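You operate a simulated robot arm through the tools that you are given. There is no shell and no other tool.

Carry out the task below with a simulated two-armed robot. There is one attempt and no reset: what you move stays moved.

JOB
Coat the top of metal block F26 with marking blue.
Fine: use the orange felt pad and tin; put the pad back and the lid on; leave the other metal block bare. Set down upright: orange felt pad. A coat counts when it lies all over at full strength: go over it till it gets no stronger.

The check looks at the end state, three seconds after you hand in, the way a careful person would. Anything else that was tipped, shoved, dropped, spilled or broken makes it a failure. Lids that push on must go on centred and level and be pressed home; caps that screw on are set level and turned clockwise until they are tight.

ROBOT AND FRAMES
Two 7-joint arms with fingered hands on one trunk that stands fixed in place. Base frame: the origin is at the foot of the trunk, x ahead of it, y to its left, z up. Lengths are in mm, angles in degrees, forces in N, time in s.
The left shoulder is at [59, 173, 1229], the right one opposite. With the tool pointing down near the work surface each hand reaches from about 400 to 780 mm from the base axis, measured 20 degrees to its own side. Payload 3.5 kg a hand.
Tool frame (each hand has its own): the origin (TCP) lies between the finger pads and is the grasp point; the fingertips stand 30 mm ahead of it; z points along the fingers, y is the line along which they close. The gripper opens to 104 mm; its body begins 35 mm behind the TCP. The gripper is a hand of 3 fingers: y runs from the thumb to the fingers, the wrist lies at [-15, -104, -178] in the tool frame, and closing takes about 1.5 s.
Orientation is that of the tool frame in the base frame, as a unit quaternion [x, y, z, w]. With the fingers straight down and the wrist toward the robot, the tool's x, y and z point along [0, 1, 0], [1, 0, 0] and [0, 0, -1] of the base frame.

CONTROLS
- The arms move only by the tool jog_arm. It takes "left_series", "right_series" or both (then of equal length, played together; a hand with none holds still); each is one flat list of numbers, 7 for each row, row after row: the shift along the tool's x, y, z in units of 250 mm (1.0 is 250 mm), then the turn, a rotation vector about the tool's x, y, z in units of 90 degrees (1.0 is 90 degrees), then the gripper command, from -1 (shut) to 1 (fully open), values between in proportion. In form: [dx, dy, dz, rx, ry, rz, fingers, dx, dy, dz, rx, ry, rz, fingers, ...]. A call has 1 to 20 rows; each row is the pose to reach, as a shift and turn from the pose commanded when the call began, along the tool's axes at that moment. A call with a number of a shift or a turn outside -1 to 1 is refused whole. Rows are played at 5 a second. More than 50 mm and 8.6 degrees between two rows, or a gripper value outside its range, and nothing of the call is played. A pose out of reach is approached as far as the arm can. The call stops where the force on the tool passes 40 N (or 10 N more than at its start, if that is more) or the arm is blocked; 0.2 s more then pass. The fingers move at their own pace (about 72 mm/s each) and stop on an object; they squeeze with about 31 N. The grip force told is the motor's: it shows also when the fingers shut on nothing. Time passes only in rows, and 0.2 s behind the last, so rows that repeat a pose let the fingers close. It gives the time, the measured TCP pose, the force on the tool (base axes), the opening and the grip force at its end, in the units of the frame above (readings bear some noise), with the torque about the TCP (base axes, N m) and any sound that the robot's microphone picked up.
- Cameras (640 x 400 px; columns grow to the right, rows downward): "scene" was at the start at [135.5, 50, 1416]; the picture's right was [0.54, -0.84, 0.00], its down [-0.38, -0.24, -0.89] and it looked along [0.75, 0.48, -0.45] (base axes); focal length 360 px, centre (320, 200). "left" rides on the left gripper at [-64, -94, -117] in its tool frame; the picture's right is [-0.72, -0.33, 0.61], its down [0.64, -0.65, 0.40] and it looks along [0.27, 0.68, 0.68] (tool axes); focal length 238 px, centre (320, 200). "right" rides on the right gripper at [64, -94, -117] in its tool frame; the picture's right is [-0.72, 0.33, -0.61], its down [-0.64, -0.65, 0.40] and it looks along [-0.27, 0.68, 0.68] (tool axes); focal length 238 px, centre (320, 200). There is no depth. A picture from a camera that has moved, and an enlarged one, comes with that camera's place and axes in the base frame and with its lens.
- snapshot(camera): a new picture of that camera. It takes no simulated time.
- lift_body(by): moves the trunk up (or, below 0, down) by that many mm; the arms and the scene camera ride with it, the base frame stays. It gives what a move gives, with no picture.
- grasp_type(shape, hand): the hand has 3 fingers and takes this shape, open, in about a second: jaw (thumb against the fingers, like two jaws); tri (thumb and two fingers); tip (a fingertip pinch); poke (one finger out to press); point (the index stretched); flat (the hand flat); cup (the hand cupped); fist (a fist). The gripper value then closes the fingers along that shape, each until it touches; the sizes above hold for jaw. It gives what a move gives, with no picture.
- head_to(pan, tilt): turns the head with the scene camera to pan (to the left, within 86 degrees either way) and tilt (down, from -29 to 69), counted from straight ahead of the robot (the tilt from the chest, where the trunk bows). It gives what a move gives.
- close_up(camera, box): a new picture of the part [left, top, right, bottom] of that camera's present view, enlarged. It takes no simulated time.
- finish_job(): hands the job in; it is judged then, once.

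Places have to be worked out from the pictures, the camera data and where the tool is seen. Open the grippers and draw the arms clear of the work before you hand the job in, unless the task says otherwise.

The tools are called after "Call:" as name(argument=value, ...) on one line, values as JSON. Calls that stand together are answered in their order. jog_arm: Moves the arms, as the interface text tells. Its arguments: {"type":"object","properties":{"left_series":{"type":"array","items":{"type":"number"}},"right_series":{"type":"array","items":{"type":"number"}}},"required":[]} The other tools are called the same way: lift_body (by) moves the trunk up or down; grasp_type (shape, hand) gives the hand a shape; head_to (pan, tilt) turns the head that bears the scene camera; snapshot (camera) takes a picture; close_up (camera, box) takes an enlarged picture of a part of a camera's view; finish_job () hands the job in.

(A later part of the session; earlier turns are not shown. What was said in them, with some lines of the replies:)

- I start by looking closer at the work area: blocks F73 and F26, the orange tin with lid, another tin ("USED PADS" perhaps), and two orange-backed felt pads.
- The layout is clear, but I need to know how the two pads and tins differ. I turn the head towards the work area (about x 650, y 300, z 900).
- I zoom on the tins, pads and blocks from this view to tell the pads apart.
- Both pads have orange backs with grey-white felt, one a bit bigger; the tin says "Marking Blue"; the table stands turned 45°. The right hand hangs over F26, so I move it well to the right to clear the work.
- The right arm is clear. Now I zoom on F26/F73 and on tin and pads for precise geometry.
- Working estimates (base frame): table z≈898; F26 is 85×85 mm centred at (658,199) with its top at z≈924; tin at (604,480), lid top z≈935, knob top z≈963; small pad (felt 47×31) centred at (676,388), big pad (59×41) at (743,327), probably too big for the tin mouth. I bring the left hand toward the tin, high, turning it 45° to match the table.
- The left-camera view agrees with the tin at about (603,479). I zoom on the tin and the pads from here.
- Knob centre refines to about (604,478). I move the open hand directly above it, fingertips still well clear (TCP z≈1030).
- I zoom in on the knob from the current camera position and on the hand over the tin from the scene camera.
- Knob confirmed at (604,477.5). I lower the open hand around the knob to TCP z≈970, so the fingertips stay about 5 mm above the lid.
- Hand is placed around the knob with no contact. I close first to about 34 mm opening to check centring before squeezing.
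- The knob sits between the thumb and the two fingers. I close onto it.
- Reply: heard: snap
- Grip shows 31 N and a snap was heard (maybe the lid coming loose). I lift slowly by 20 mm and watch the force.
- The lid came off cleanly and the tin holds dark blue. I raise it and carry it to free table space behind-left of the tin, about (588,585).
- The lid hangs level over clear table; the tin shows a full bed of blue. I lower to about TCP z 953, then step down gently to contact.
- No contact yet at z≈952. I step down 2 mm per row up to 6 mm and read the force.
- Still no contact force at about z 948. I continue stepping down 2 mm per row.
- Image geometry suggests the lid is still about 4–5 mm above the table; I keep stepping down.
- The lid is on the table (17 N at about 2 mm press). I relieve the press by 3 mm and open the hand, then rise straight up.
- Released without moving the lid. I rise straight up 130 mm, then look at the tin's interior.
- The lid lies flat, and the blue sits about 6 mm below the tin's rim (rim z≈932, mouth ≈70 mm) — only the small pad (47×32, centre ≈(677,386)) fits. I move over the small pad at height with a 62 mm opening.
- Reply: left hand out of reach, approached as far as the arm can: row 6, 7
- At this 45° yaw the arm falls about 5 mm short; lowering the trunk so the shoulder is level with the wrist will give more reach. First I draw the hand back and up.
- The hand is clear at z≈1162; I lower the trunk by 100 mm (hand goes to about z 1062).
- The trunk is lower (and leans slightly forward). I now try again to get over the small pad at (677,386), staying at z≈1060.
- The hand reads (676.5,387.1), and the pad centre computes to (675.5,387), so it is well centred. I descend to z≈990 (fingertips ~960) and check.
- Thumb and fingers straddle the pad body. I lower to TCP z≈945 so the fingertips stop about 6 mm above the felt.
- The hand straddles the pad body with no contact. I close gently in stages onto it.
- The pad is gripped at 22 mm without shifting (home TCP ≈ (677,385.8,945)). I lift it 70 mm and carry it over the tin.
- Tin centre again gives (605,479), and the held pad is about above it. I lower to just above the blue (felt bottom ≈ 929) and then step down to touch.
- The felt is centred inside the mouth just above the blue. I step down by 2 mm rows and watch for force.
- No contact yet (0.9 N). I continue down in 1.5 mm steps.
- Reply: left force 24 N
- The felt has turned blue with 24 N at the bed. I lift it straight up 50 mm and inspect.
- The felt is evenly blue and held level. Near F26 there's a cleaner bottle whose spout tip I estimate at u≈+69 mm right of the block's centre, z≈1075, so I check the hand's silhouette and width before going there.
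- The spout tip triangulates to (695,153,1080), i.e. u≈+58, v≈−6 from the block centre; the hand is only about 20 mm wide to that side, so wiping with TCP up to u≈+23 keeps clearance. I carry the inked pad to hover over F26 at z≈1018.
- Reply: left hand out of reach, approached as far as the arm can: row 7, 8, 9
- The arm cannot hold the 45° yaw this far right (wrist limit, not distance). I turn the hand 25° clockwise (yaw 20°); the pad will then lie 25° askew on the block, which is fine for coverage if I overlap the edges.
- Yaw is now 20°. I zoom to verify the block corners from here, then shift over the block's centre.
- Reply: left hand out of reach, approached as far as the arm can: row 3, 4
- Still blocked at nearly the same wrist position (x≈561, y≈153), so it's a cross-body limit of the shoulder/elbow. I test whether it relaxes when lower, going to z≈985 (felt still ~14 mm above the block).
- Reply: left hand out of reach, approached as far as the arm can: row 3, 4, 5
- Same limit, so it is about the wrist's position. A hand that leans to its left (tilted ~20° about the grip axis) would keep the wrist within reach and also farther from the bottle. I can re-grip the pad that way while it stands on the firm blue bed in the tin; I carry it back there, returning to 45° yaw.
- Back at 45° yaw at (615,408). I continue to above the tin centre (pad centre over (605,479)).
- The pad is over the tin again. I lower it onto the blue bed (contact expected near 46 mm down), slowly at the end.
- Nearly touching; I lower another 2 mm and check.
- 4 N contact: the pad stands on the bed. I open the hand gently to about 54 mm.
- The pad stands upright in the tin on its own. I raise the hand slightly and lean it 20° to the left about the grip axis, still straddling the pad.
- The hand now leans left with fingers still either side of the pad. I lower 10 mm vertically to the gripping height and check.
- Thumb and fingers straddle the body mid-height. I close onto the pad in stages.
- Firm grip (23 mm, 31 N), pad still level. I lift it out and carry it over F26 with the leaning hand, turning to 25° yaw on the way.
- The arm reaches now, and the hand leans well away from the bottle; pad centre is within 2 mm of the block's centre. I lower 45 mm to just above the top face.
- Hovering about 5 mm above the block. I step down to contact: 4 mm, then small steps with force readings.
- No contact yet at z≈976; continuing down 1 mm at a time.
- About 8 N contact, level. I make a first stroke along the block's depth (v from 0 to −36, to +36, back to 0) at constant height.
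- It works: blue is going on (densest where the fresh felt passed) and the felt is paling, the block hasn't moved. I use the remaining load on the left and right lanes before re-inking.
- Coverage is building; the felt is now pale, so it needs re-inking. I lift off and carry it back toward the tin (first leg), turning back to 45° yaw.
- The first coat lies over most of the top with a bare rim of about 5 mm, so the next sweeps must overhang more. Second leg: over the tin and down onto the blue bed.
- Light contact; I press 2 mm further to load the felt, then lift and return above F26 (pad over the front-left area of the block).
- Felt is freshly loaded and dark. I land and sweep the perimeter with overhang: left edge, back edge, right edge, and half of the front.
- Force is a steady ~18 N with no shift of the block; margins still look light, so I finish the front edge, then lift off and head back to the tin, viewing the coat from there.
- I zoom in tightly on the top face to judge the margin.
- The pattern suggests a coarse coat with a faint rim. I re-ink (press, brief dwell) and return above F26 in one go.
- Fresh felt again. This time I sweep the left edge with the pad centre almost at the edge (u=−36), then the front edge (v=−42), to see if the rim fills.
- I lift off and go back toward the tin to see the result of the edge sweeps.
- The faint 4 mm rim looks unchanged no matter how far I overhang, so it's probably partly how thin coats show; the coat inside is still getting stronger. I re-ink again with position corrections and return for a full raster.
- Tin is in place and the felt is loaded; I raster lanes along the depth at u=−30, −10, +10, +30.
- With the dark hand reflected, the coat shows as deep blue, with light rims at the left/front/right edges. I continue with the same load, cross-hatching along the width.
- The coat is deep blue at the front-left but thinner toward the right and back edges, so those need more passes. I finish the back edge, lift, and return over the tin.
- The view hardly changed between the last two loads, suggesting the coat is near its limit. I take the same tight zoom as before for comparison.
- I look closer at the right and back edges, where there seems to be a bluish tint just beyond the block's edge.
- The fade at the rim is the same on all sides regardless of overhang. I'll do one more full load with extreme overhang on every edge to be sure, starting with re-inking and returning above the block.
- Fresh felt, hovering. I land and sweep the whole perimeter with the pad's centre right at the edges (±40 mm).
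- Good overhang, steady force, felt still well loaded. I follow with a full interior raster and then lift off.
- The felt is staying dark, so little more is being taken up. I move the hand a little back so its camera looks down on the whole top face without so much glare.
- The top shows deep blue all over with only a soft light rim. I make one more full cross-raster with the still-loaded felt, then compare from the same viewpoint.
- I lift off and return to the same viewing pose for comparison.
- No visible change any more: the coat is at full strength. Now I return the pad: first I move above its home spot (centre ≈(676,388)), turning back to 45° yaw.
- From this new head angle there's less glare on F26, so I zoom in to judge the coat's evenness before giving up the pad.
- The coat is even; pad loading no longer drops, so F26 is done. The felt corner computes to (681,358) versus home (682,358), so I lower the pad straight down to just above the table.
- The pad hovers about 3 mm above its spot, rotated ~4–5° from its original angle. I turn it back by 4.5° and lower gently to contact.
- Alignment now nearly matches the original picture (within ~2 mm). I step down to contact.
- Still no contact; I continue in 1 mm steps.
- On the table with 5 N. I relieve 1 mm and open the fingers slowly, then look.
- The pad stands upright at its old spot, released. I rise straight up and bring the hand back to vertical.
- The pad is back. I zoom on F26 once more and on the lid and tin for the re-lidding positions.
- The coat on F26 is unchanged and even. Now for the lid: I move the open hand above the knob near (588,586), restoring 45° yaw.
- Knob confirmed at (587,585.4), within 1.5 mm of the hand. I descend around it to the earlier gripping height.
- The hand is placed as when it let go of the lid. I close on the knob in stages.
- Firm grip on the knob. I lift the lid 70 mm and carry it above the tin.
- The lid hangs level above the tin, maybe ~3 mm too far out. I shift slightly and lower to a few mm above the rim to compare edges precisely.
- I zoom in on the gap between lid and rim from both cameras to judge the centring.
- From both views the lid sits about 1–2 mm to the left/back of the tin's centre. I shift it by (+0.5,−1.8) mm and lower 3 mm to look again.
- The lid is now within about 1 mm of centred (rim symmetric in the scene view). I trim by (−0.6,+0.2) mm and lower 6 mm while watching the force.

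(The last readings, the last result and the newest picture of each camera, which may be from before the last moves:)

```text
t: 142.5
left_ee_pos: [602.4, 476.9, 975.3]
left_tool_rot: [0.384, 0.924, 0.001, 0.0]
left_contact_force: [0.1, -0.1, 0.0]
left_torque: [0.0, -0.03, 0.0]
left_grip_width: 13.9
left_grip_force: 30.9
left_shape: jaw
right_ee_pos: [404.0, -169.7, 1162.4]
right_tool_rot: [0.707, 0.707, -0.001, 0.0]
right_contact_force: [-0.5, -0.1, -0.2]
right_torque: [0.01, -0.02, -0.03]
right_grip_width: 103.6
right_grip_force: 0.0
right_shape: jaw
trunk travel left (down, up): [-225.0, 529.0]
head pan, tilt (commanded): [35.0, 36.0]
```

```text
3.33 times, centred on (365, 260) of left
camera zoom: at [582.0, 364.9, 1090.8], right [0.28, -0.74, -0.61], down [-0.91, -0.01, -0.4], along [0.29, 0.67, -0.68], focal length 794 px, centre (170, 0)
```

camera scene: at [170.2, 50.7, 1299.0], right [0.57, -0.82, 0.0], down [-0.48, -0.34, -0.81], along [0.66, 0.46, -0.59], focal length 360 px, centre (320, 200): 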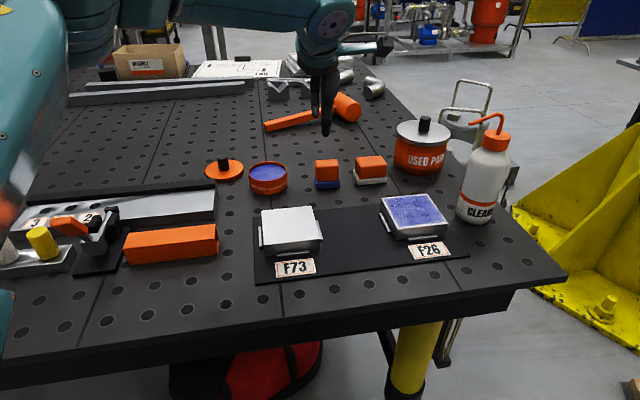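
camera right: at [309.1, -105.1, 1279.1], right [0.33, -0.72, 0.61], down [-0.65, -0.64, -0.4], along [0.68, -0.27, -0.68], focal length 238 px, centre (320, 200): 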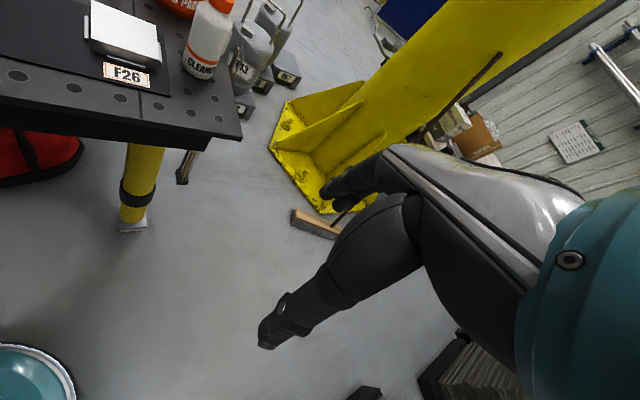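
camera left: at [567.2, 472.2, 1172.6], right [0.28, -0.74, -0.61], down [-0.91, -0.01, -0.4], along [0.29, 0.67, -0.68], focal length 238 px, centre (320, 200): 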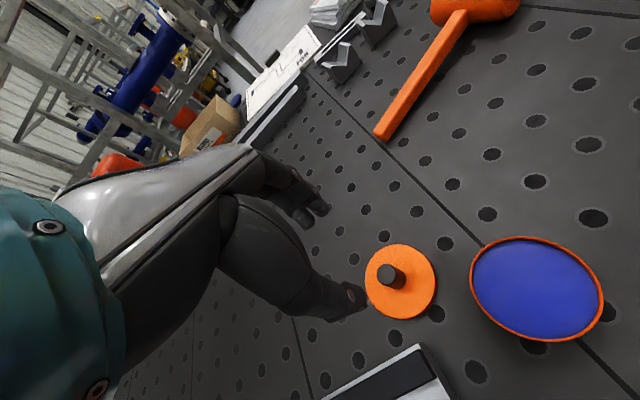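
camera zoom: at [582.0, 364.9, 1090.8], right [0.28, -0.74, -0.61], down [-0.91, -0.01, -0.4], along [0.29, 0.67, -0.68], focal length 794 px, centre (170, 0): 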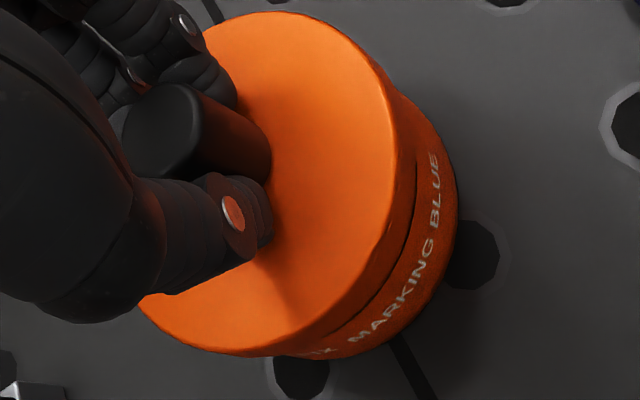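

No contact yet, the skirt is at rim height and centred within ~0.5 mm in this view. I continue down in small steps.

Call:
jog_arm(left_series=[0, 0, 0.004, 0, 0, 0, -1, 0, 0, 0.006, 0, 0, 0, -1, 0, 0, 0.006, 0, 0, 0, -1])

Call:
jog_arm(left_series=[0, 0, 0.004, 0, 0, 0, -1, 0, 0, 0.006, 0, 0, 0, -1, 0, 0, 0.006, 0, 0, 0, -1])

Call:
close_up(camera="scene", box=[238, 150, 298, 200])

```text
t: 143.3
left_ee_pos: [602.6, 476.8, 975.3]
left_tool_rot: [0.384, 0.923, 0.0, 0.0]
left_contact_force: [-0.6, 0.4, -0.4]
left_torque: [-0.04, -0.02, 0.02]
left_grip_width: 13.6
left_grip_force: 31.1
left_shape: jaw
right_ee_pos: [403.1, -169.3, 1161.5]
right_tool_rot: [0.707, 0.707, 0.0, 0.0]
right_contact_force: [0.3, 0.2, 0.3]
right_torque: [0.01, 0.05, -0.01]
right_grip_width: 103.6
right_grip_force: 0.0
right_shape: jaw
trunk travel left (down, up): [-225.0, 529.0]
head pan, tilt (commanded): [35.0, 36.0]
```

```text
t: 144.1
left_ee_pos: [602.9, 475.8, 973.1]
left_tool_rot: [0.383, 0.924, 0.0, 0.0]
left_contact_force: [0.8, -0.3, -1.0]
left_torque: [-0.06, -0.03, 0.01]
left_grip_width: 13.8
left_grip_force: 31.3
left_shape: jaw
right_ee_pos: [403.6, -169.8, 1162.3]
right_tool_rot: [0.707, 0.708, 0.0, 0.001]
right_contact_force: [0.2, -0.1, 0.4]
right_torque: [0.01, -0.02, 0.07]
right_grip_width: 103.7
right_grip_force: 0.2
right_shape: jaw
trunk travel left (down, up): [-225.0, 529.0]
head pan, tilt (commanded): [35.0, 36.0]
```

```text
8.00 times, centred on (268, 175) of scene
camera zoom: at [170.4, 50.8, 1299.0], right [0.57, -0.82, 0.0], down [-0.48, -0.34, -0.81], along [0.66, 0.46, -0.59], focal length 2883 px, centre (736, 400)
```

zoom: 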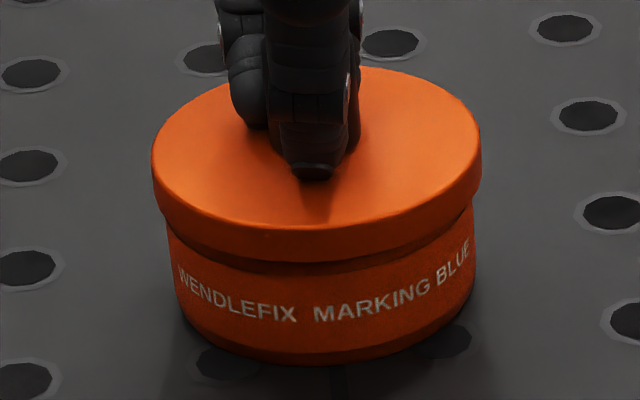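

The skirt has slid over the neck freely; about 3 mm remain. I keep lowering until it seats.

Call:
jog_arm(left_series=[0, 0, 0.004, 0, 0, 0, -1, 0, 0, 0.006, 0, 0, 0, -1, 0, 0, 0.006, 0, 0, 0, -1])

Call:
jog_arm(left_series=[0, 0, 0.004, 0, 0, 0, -1, 0, 0, 0.006, 0, 0, 0, -1, 0, 0, 0.006, 0, 0, 0, -1])

Call:
close_up(camera="scene", box=[238, 150, 298, 200])

```text
t: 144.9
left_ee_pos: [601.8, 475.7, 971.7]
left_tool_rot: [0.384, 0.923, 0.0, 0.001]
left_contact_force: [0.0, -0.4, -0.2]
left_torque: [-0.01, -0.02, -0.01]
left_grip_width: 13.8
left_grip_force: 30.5
left_shape: jaw
right_ee_pos: [404.3, -170.4, 1161.9]
right_tool_rot: [0.707, 0.707, 0.0, 0.0]
right_contact_force: [0.0, 0.1, -0.1]
right_torque: [0.04, -0.01, -0.03]
right_grip_width: 103.6
right_grip_force: 0.0
right_shape: jaw
trunk travel left (down, up): [-225.0, 529.0]
head pan, tilt (commanded): [35.0, 36.0]
```

```text
t: 145.7
left_ee_pos: [602.8, 476.0, 970.7]
left_tool_rot: [0.384, 0.924, 0.001, 0.0]
left_contact_force: [0.0, 0.5, 0.1]
left_torque: [-0.06, 0.04, 0.02]
left_grip_width: 13.8
left_grip_force: 31.2
left_shape: jaw
right_ee_pos: [403.9, -169.4, 1162.8]
right_tool_rot: [0.707, 0.707, 0.001, -0.001]
right_contact_force: [-0.7, 0.2, 0.2]
right_torque: [0.02, 0.0, 0.06]
right_grip_width: 103.5
right_grip_force: 0.0
right_shape: jaw
trunk travel left (down, up): [-225.0, 529.0]
head pan, tilt (commanded): [35.0, 36.0]
```

```text
8.00 times, centred on (268, 175) of scene
camera zoom: at [170.4, 50.8, 1299.0], right [0.57, -0.82, 0.0], down [-0.48, -0.34, -0.81], along [0.66, 0.46, -0.59], focal length 2883 px, centre (736, 400)
```

zoom: 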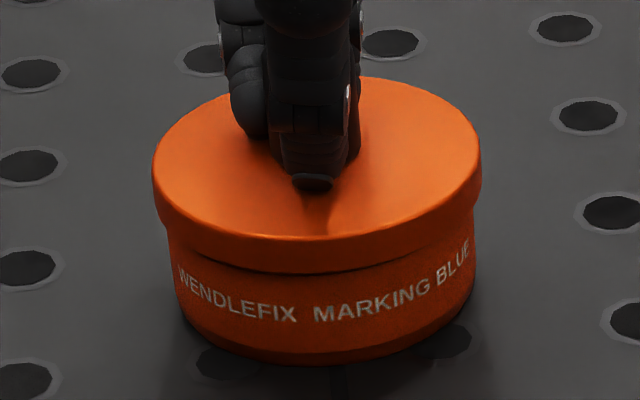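

The skirt now meets the step on the tin. I press on, 1 mm per row, to drive it home (the call stops at 40 N).

Call:
jog_arm(left_series=[0, 0, 0.004, 0, 0, 0, -1, 0, 0, 0.008, 0, 0, 0, -1, 0, 0, 0.008, 0, 0, 0, -1])

Call:
jog_arm(left_series=[0, 0, 0.004, 0, 0, 0, -1, 0, 0, 0.008, 0, 0, 0, -1, 0, 0, 0.008, 0, 0, 0, -1])

Call:
close_up(camera="scene", box=[238, 150, 298, 200])

```text
t: 146.5
left_ee_pos: [602.8, 476.8, 967.4]
left_tool_rot: [0.383, 0.924, 0.001, 0.0]
left_contact_force: [1.5, 3.4, 4.4]
left_torque: [0.11, -0.05, 0.01]
left_grip_width: 14.0
left_grip_force: 31.0
left_shape: jaw
right_ee_pos: [404.9, -170.1, 1163.1]
right_tool_rot: [0.707, 0.707, 0.0, 0.0]
right_contact_force: [-0.6, 1.0, -0.3]
right_torque: [-0.01, 0.02, -0.02]
right_grip_width: 103.6
right_grip_force: 0.0
right_shape: jaw
trunk travel left (down, up): [-225.0, 529.0]
head pan, tilt (commanded): [35.0, 36.0]
heard: snap
```

```text
t: 147.3
left_ee_pos: [603.8, 476.9, 968.6]
left_tool_rot: [0.383, 0.924, 0.002, 0.002]
left_contact_force: [1.1, 8.1, 16.6]
left_torque: [0.15, -0.12, 0.01]
left_grip_width: 14.5
left_grip_force: 30.7
left_shape: jaw
right_ee_pos: [402.3, -170.9, 1163.6]
right_tool_rot: [0.706, 0.708, 0.0, 0.0]
right_contact_force: [0.3, -0.3, 0.1]
right_torque: [0.01, -0.01, 0.0]
right_grip_width: 103.3
right_grip_force: 0.2
right_shape: jaw
trunk travel left (down, up): [-225.0, 529.0]
head pan, tilt (commanded): [35.0, 36.0]
```

```text
8.00 times, centred on (268, 175) of scene
camera zoom: at [168.9, 50.4, 1299.4], right [0.57, -0.82, 0.0], down [-0.48, -0.34, -0.81], along [0.66, 0.46, -0.59], focal length 2883 px, centre (736, 400)
```

zoom: 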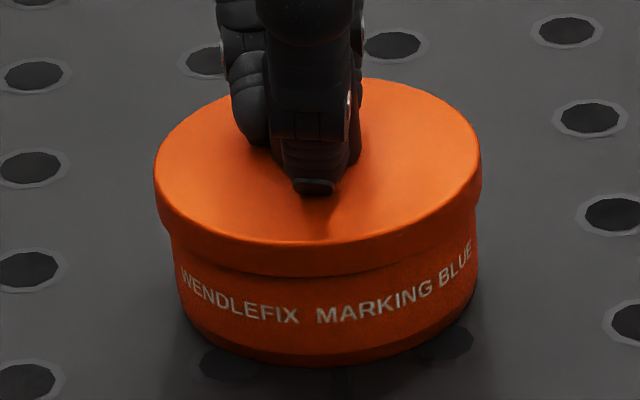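

A snap was heard and the force then rises stiffly: the lid is home. I relieve the press by about 3 mm and open the hand.

Call:
jog_arm(left_series=[0, 0, -0.006, 0, 0, 0, -1, 0, 0, -0.012, 0, 0, 0, -1, 0, 0, -0.012, 0, 0, 0, -0.7, 0, 0, -0.012, 0, 0, 0, -0.5, 0, 0, -0.012, 0, 0, 0, -0.2, 0, 0, -0.012, 0, 0, 0, 0.1, 0, 0, -0.012, 0, 0, 0, 0.1])

Call:
close_up(camera="scene", box=[238, 150, 298, 200])

Call:
close_up(camera="left", box=[280, 190, 440, 330])

```text
t: 148.9
left_ee_pos: [602.9, 475.8, 967.1]
left_tool_rot: [0.384, 0.923, 0.0, -0.001]
left_contact_force: [-0.4, -1.5, 4.6]
left_torque: [0.01, -0.06, -0.02]
left_grip_width: 54.6
left_grip_force: 0.1
left_shape: jaw
right_ee_pos: [403.6, -169.8, 1163.8]
right_tool_rot: [0.707, 0.707, 0.0, 0.0]
right_contact_force: [0.1, -0.3, 0.4]
right_torque: [0.01, 0.02, -0.02]
right_grip_width: 103.6
right_grip_force: 0.0
right_shape: jaw
trunk travel left (down, up): [-225.0, 529.0]
head pan, tilt (commanded): [35.0, 36.0]
```

```text
8.00 times, centred on (268, 175) of scene
camera zoom: at [169.8, 50.2, 1299.1], right [0.57, -0.82, 0.0], down [-0.48, -0.34, -0.81], along [0.66, 0.46, -0.59], focal length 2883 px, centre (736, 400)
```

zoom: 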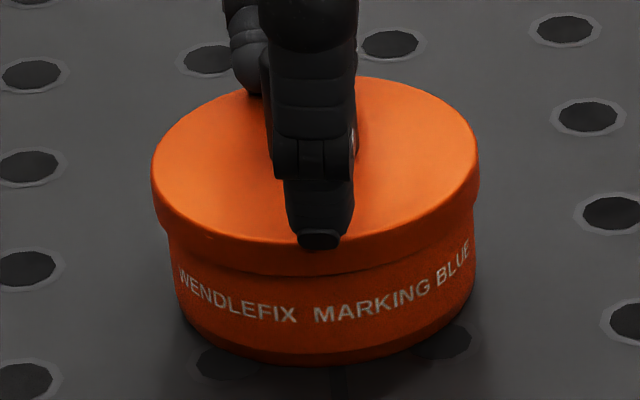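

```text
2.86 times, centred on (360, 260) of left
camera zoom: at [581.4, 363.7, 1084.2], right [0.28, -0.74, -0.61], down [-0.92, -0.01, -0.4], along [0.29, 0.67, -0.68], focal length 681 px, centre (206, 29)
```

zoom: 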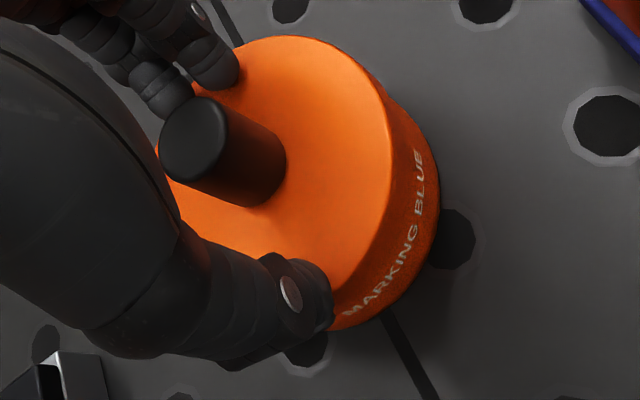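

Hand is open; a fingertip is lightly resting on the lid (4.6 N). I rise straight up away from it.

Call:
jog_arm(left_series=[0, 0, -0.02, 0, 0, 0, 0.1, 0, 0, -0.08, 0, 0, 0, 0.1, 0, 0, -0.2, 0, 0, 0, 0.1, 0, 0, -0.36, 0, 0, 0, 0.1, 0, 0, -0.52, 0, 0, 0, 0.1, 0, 0, -0.52, 0, 0, 0, 0.1])

Call:
close_up(camera="scene", box=[228, 135, 308, 205])

Call:
close_up(camera="left", box=[340, 210, 480, 310])

```text
t: 150.3
left_ee_pos: [602.6, 475.9, 1099.2]
left_tool_rot: [0.384, 0.923, 0.0, 0.0]
left_contact_force: [-0.2, 0.4, 0.2]
left_torque: [0.02, -0.01, 0.02]
left_grip_width: 56.7
left_grip_force: 0.0
left_shape: jaw
right_ee_pos: [403.0, -169.3, 1162.9]
right_tool_rot: [0.708, 0.707, 0.0, 0.0]
right_contact_force: [-0.1, -0.2, -0.9]
right_torque: [-0.06, 0.01, 0.03]
right_grip_width: 103.3
right_grip_force: 0.0
right_shape: jaw
trunk travel left (down, up): [-225.0, 529.0]
head pan, tilt (commanded): [35.0, 36.0]
```

```text
5.71 times, centred on (268, 170) of scene
camera zoom: at [170.6, 51.0, 1298.9], right [0.57, -0.82, 0.0], down [-0.48, -0.34, -0.81], along [0.66, 0.46, -0.59], focal length 2059 px, centre (617, 371)
```

zoom: 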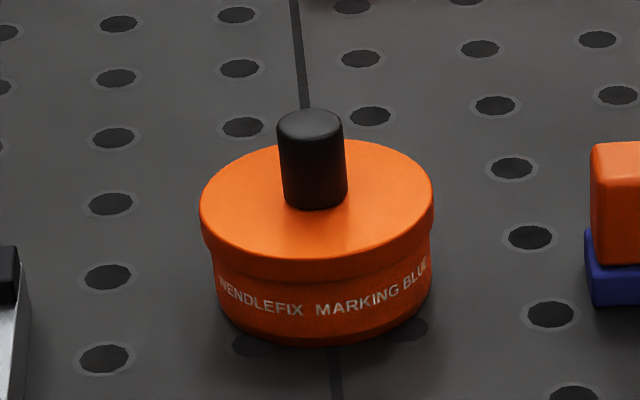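

```text
4.00 times, centred on (410, 260) of left
camera zoom: at [581.8, 364.2, 1214.7], right [0.28, -0.74, -0.61], down [-0.92, -0.01, -0.4], along [0.29, 0.67, -0.68], focal length 953 px, centre (-40, -40)
```

zoom: 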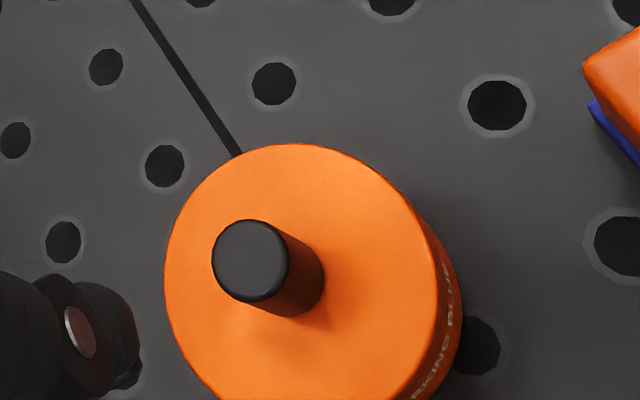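

The lid is on, level and centred. I withdraw the left arm toward its starting area, opening the hand and turning it back to straight.

Call:
jog_arm(left_series=[0.0896, -0.1461, -0.0267, 0, 0, 0.0833, 0.5, 0.1792, -0.2922, -0.0533, 0, 0, 0.1667, 1, 0.2688, -0.4384, -0.08, 0, 0, 0.25, 1, 0.3584, -0.5845, -0.1067, 0, 0, 0.3333, 1, 0.448, -0.7306, -0.1333, 0, 0, 0.4167, 1, 0.5376, -0.8767, -0.16, 0, 0, 0.5, 1, 0.5376, -0.8767, -0.16, 0, 0, 0.5, 1])

Call:
head_to(pan=27, tilt=42)

Call:
snapshot(camera="scene")

Call:
close_up(camera="scene", box=[200, 120, 440, 270])

```text
t: 151.9
left_ee_pos: [353.1, 416.4, 1141.2]
left_tool_rot: [0.709, 0.705, 0.0, -0.002]
left_contact_force: [0.0, 0.1, 0.5]
left_torque: [0.0, -0.02, 0.01]
left_grip_width: 103.7
left_grip_force: 0.0
left_shape: jaw
right_ee_pos: [404.8, -169.9, 1163.0]
right_tool_rot: [0.707, 0.707, 0.0, -0.001]
right_contact_force: [0.1, 0.2, 0.3]
right_torque: [-0.02, -0.02, -0.01]
right_grip_width: 103.4
right_grip_force: 0.1
right_shape: jaw
trunk travel left (down, up): [-225.0, 529.0]
head pan, tilt (commanded): [35.0, 36.0]
```

```text
t: 152.6
left_ee_pos: [354.3, 416.1, 1138.7]
left_tool_rot: [0.707, 0.707, 0.0, 0.001]
left_contact_force: [0.9, -0.3, 0.2]
left_torque: [0.01, 0.0, -0.02]
left_grip_width: 103.8
left_grip_force: 0.0
left_shape: jaw
right_ee_pos: [403.9, -169.7, 1162.8]
right_tool_rot: [0.708, 0.707, 0.0, 0.0]
right_contact_force: [0.9, 0.2, 0.5]
right_torque: [0.01, -0.02, 0.05]
right_grip_width: 103.4
right_grip_force: 0.0
right_shape: jaw
trunk travel left (down, up): [-225.0, 529.0]
head pan, tilt (commanded): [27.0, 42.0]
```

```text
taken
camera scene: at [173.3, 38.6, 1290.1], right [0.45, -0.89, 0.0], down [-0.6, -0.3, -0.74], along [0.66, 0.34, -0.67], focal length 360 px, centre (320, 200)
```

scene: 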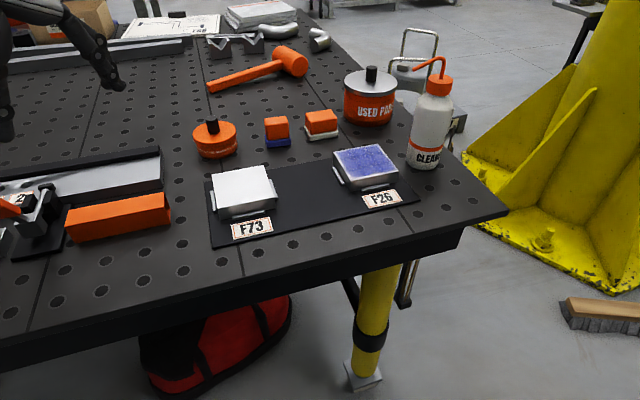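

```text
2.67 times, centred on (320, 195) of scene
camera zoom: at [173.3, 38.6, 1290.1], right [0.45, -0.89, 0.0], down [-0.6, -0.3, -0.74], along [0.66, 0.34, -0.67], focal length 961 px, centre (320, 213)
```

zoom: 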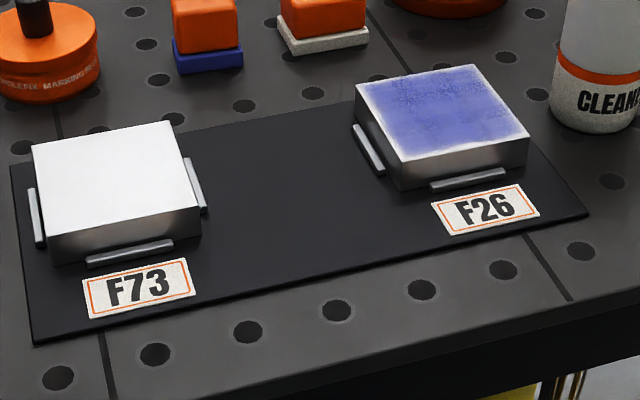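

Everything is in order on the table. I take a last tight look at F26's coat from this angle, comparing back and front areas.

Call:
close_up(camera="scene", box=[326, 138, 406, 192])

Call:
close_up(camera="left", box=[380, 60, 500, 180])

Call:
snapshot(camera="left")

Call:
close_up(camera="right", box=[40, 0, 240, 120])

```text
7.41 times, centred on (366, 165) of scene
camera zoom: at [173.3, 38.6, 1290.1], right [0.45, -0.89, 0.0], down [-0.6, -0.3, -0.74], along [0.66, 0.34, -0.67], focal length 2670 px, centre (-21, 459)
```

zoom: 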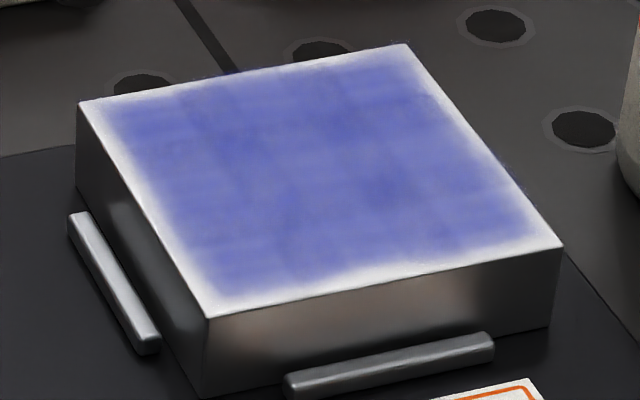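

```text
3.33 times, centred on (440, 120) of left
camera zoom: at [260.0, 352.3, 1255.6], right [-0.33, -0.72, -0.61], down [-0.65, 0.64, -0.4], along [0.68, 0.27, -0.68], focal length 794 px, centre (-80, 467)
```

zoom: 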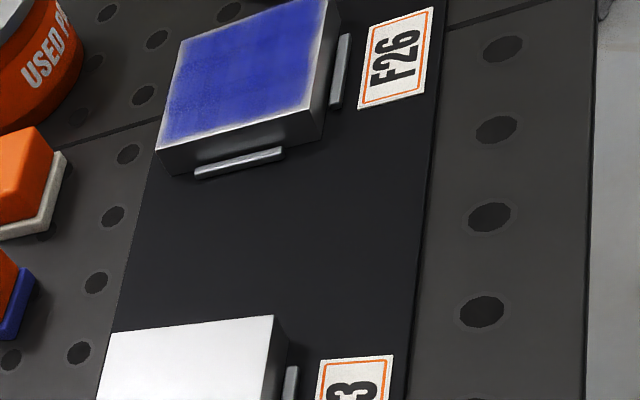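

```text
taken
camera left: at [260.0, 352.3, 1255.6], right [-0.33, -0.72, -0.61], down [-0.65, 0.64, -0.4], along [0.68, 0.27, -0.68], focal length 238 px, centre (320, 200)
```

left: 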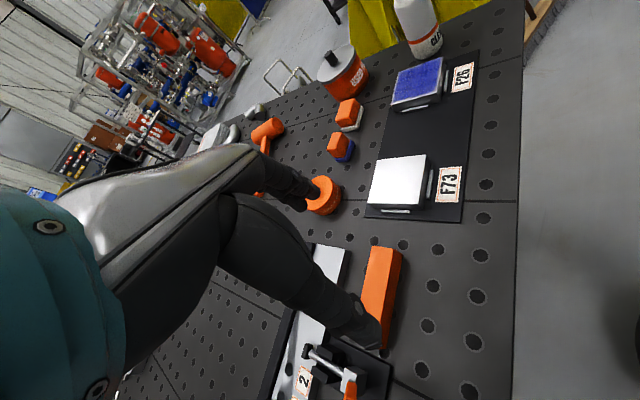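

```text
3.20 times, centred on (140, 60) of right
camera zoom: at [309.1, -105.2, 1279.1], right [0.33, -0.72, 0.61], down [-0.65, -0.64, -0.4], along [0.68, -0.27, -0.68], focal length 763 px, centre (896, 648)
```

zoom: 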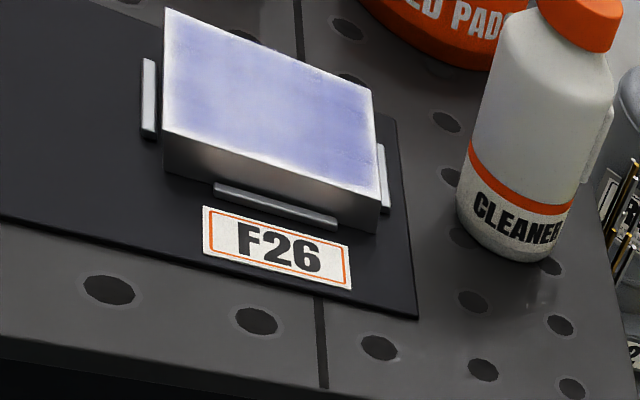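

From the left camera F26 looks deep blue and even. One closer look with the whole face in frame.

Call:
close_up(camera="left", box=[384, 50, 456, 118])

```text
5.88 times, centred on (420, 84) of left
camera zoom: at [260.0, 352.3, 1255.6], right [-0.33, -0.72, -0.61], down [-0.65, 0.64, -0.4], along [0.68, 0.27, -0.68], focal length 1402 px, centre (-268, 882)
```

zoom: 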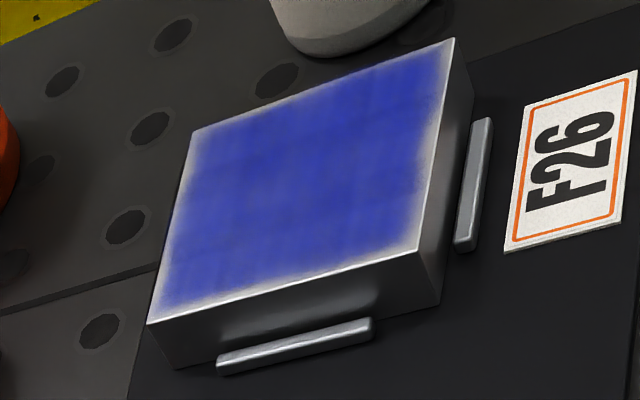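

Glare-free, the top is an even deep blue right across, and all other items are where they belong. I raise the trunk back so both hands are well clear of the work.

Call:
lift_body(by=100)

Call:
snapshot(camera="scene")

```text
t: 153.9
left_ee_pos: [353.4, 417.3, 1239.0]
left_tool_rot: [0.708, 0.706, 0.0, 0.0]
left_contact_force: [0.3, -0.4, -0.8]
left_torque: [-0.03, 0.0, 0.01]
left_grip_width: 103.7
left_grip_force: 0.0
left_shape: jaw
right_ee_pos: [404.5, -169.2, 1262.3]
right_tool_rot: [0.706, 0.708, -0.001, 0.0]
right_contact_force: [-0.5, -0.2, 0.6]
right_torque: [0.01, 0.0, -0.03]
right_grip_width: 103.4
right_grip_force: 0.1
right_shape: jaw
trunk travel left (down, up): [-325.0, 429.0]
head pan, tilt (commanded): [27.0, 42.0]
```

```text
taken
camera scene: at [133.4, 38.5, 1392.0], right [0.45, -0.89, 0.0], down [-0.6, -0.3, -0.74], along [0.66, 0.34, -0.67], focal length 360 px, centre (320, 200)
```

scene: 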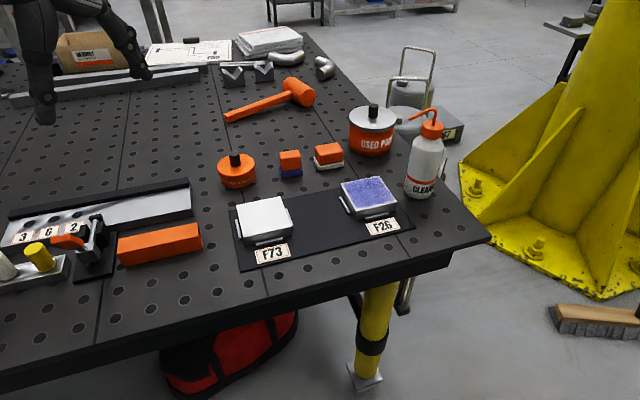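

This view matches the one at the start, with the tin, pads and blocks in place. I check the tin's lid against the original close-up.

Call:
close_up(camera="scene", box=[210, 140, 290, 190])

Call:
close_up(camera="scene", box=[270, 135, 350, 185])

Call:
close_up(camera="scene", box=[325, 165, 421, 225])

```text
8.00 times, centred on (250, 165) of scene
camera zoom: at [133.4, 38.5, 1392.0], right [0.45, -0.89, 0.0], down [-0.6, -0.3, -0.74], along [0.66, 0.34, -0.67], focal length 2883 px, centre (880, 480)
```

zoom: 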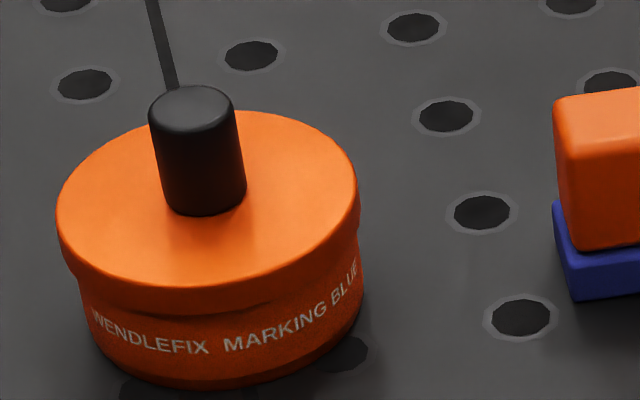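

```text
8.00 times, centred on (310, 160) of scene
camera zoom: at [133.4, 38.5, 1392.0], right [0.45, -0.89, 0.0], down [-0.6, -0.3, -0.74], along [0.66, 0.34, -0.67], focal length 2883 px, centre (400, 520)
```

zoom: 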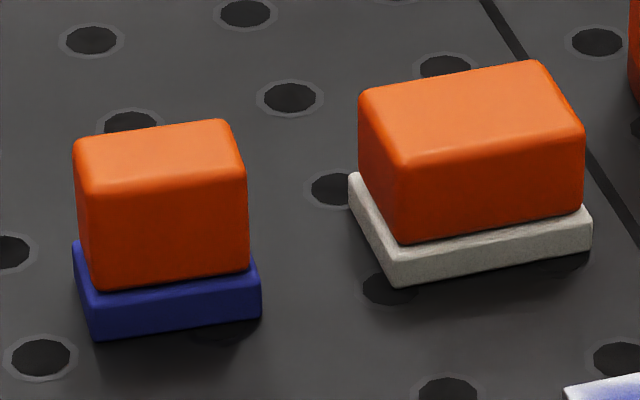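

```text
6.67 times, centred on (373, 195) of scene
camera zoom: at [133.4, 38.5, 1392.0], right [0.45, -0.89, 0.0], down [-0.6, -0.3, -0.74], along [0.66, 0.34, -0.67], focal length 2403 px, centre (-33, 233)
```

zoom: 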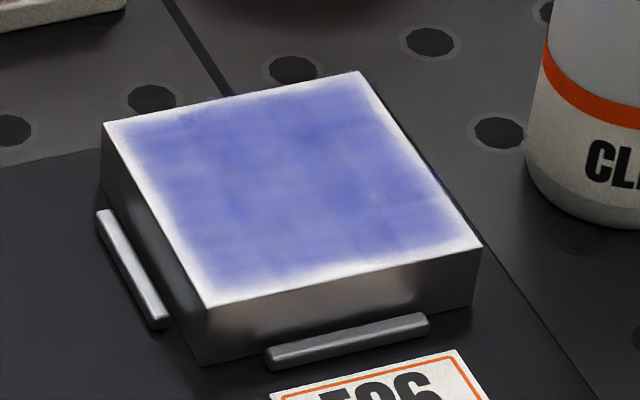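

The lid sits exactly as in the original picture, the pad stands upright at its old place, F73 is bare and the block hasn't moved. Both hands are open and clear, so I hand the job in.

Call:
finish_job()

```text
The job is handed in.
```

I coated the top of F26 with marking blue and handed the job in. One thing I couldn't settle is a thin rim around the block's edges that still looks lighter than the rest.

- **Coat:** the inside of the top face is an even deep blue. More passes with a freshly inked pad made no visible difference, and the pad stopped losing ink.
- **Light rim:** a strip a few mm wide along the edges looks paler. It stayed the same however far I ran the pad past the edges, so I judged it to be how the coat is drawn rather than bare metal. I couldn't confirm that.
- **Pad:** there were two orange felt pads. I used the smaller one, because the larger looked too big for the tin's mouth. It is back upright in its original place, within a couple of mm. Its felt is now blue.
- **Lid:** it is back on the Marking Blue tin. It snapped home and matches the starting picture.
- **Everything else:** F73 is bare, and nothing else looks moved or tipped. Both hands are open and clear of the work.
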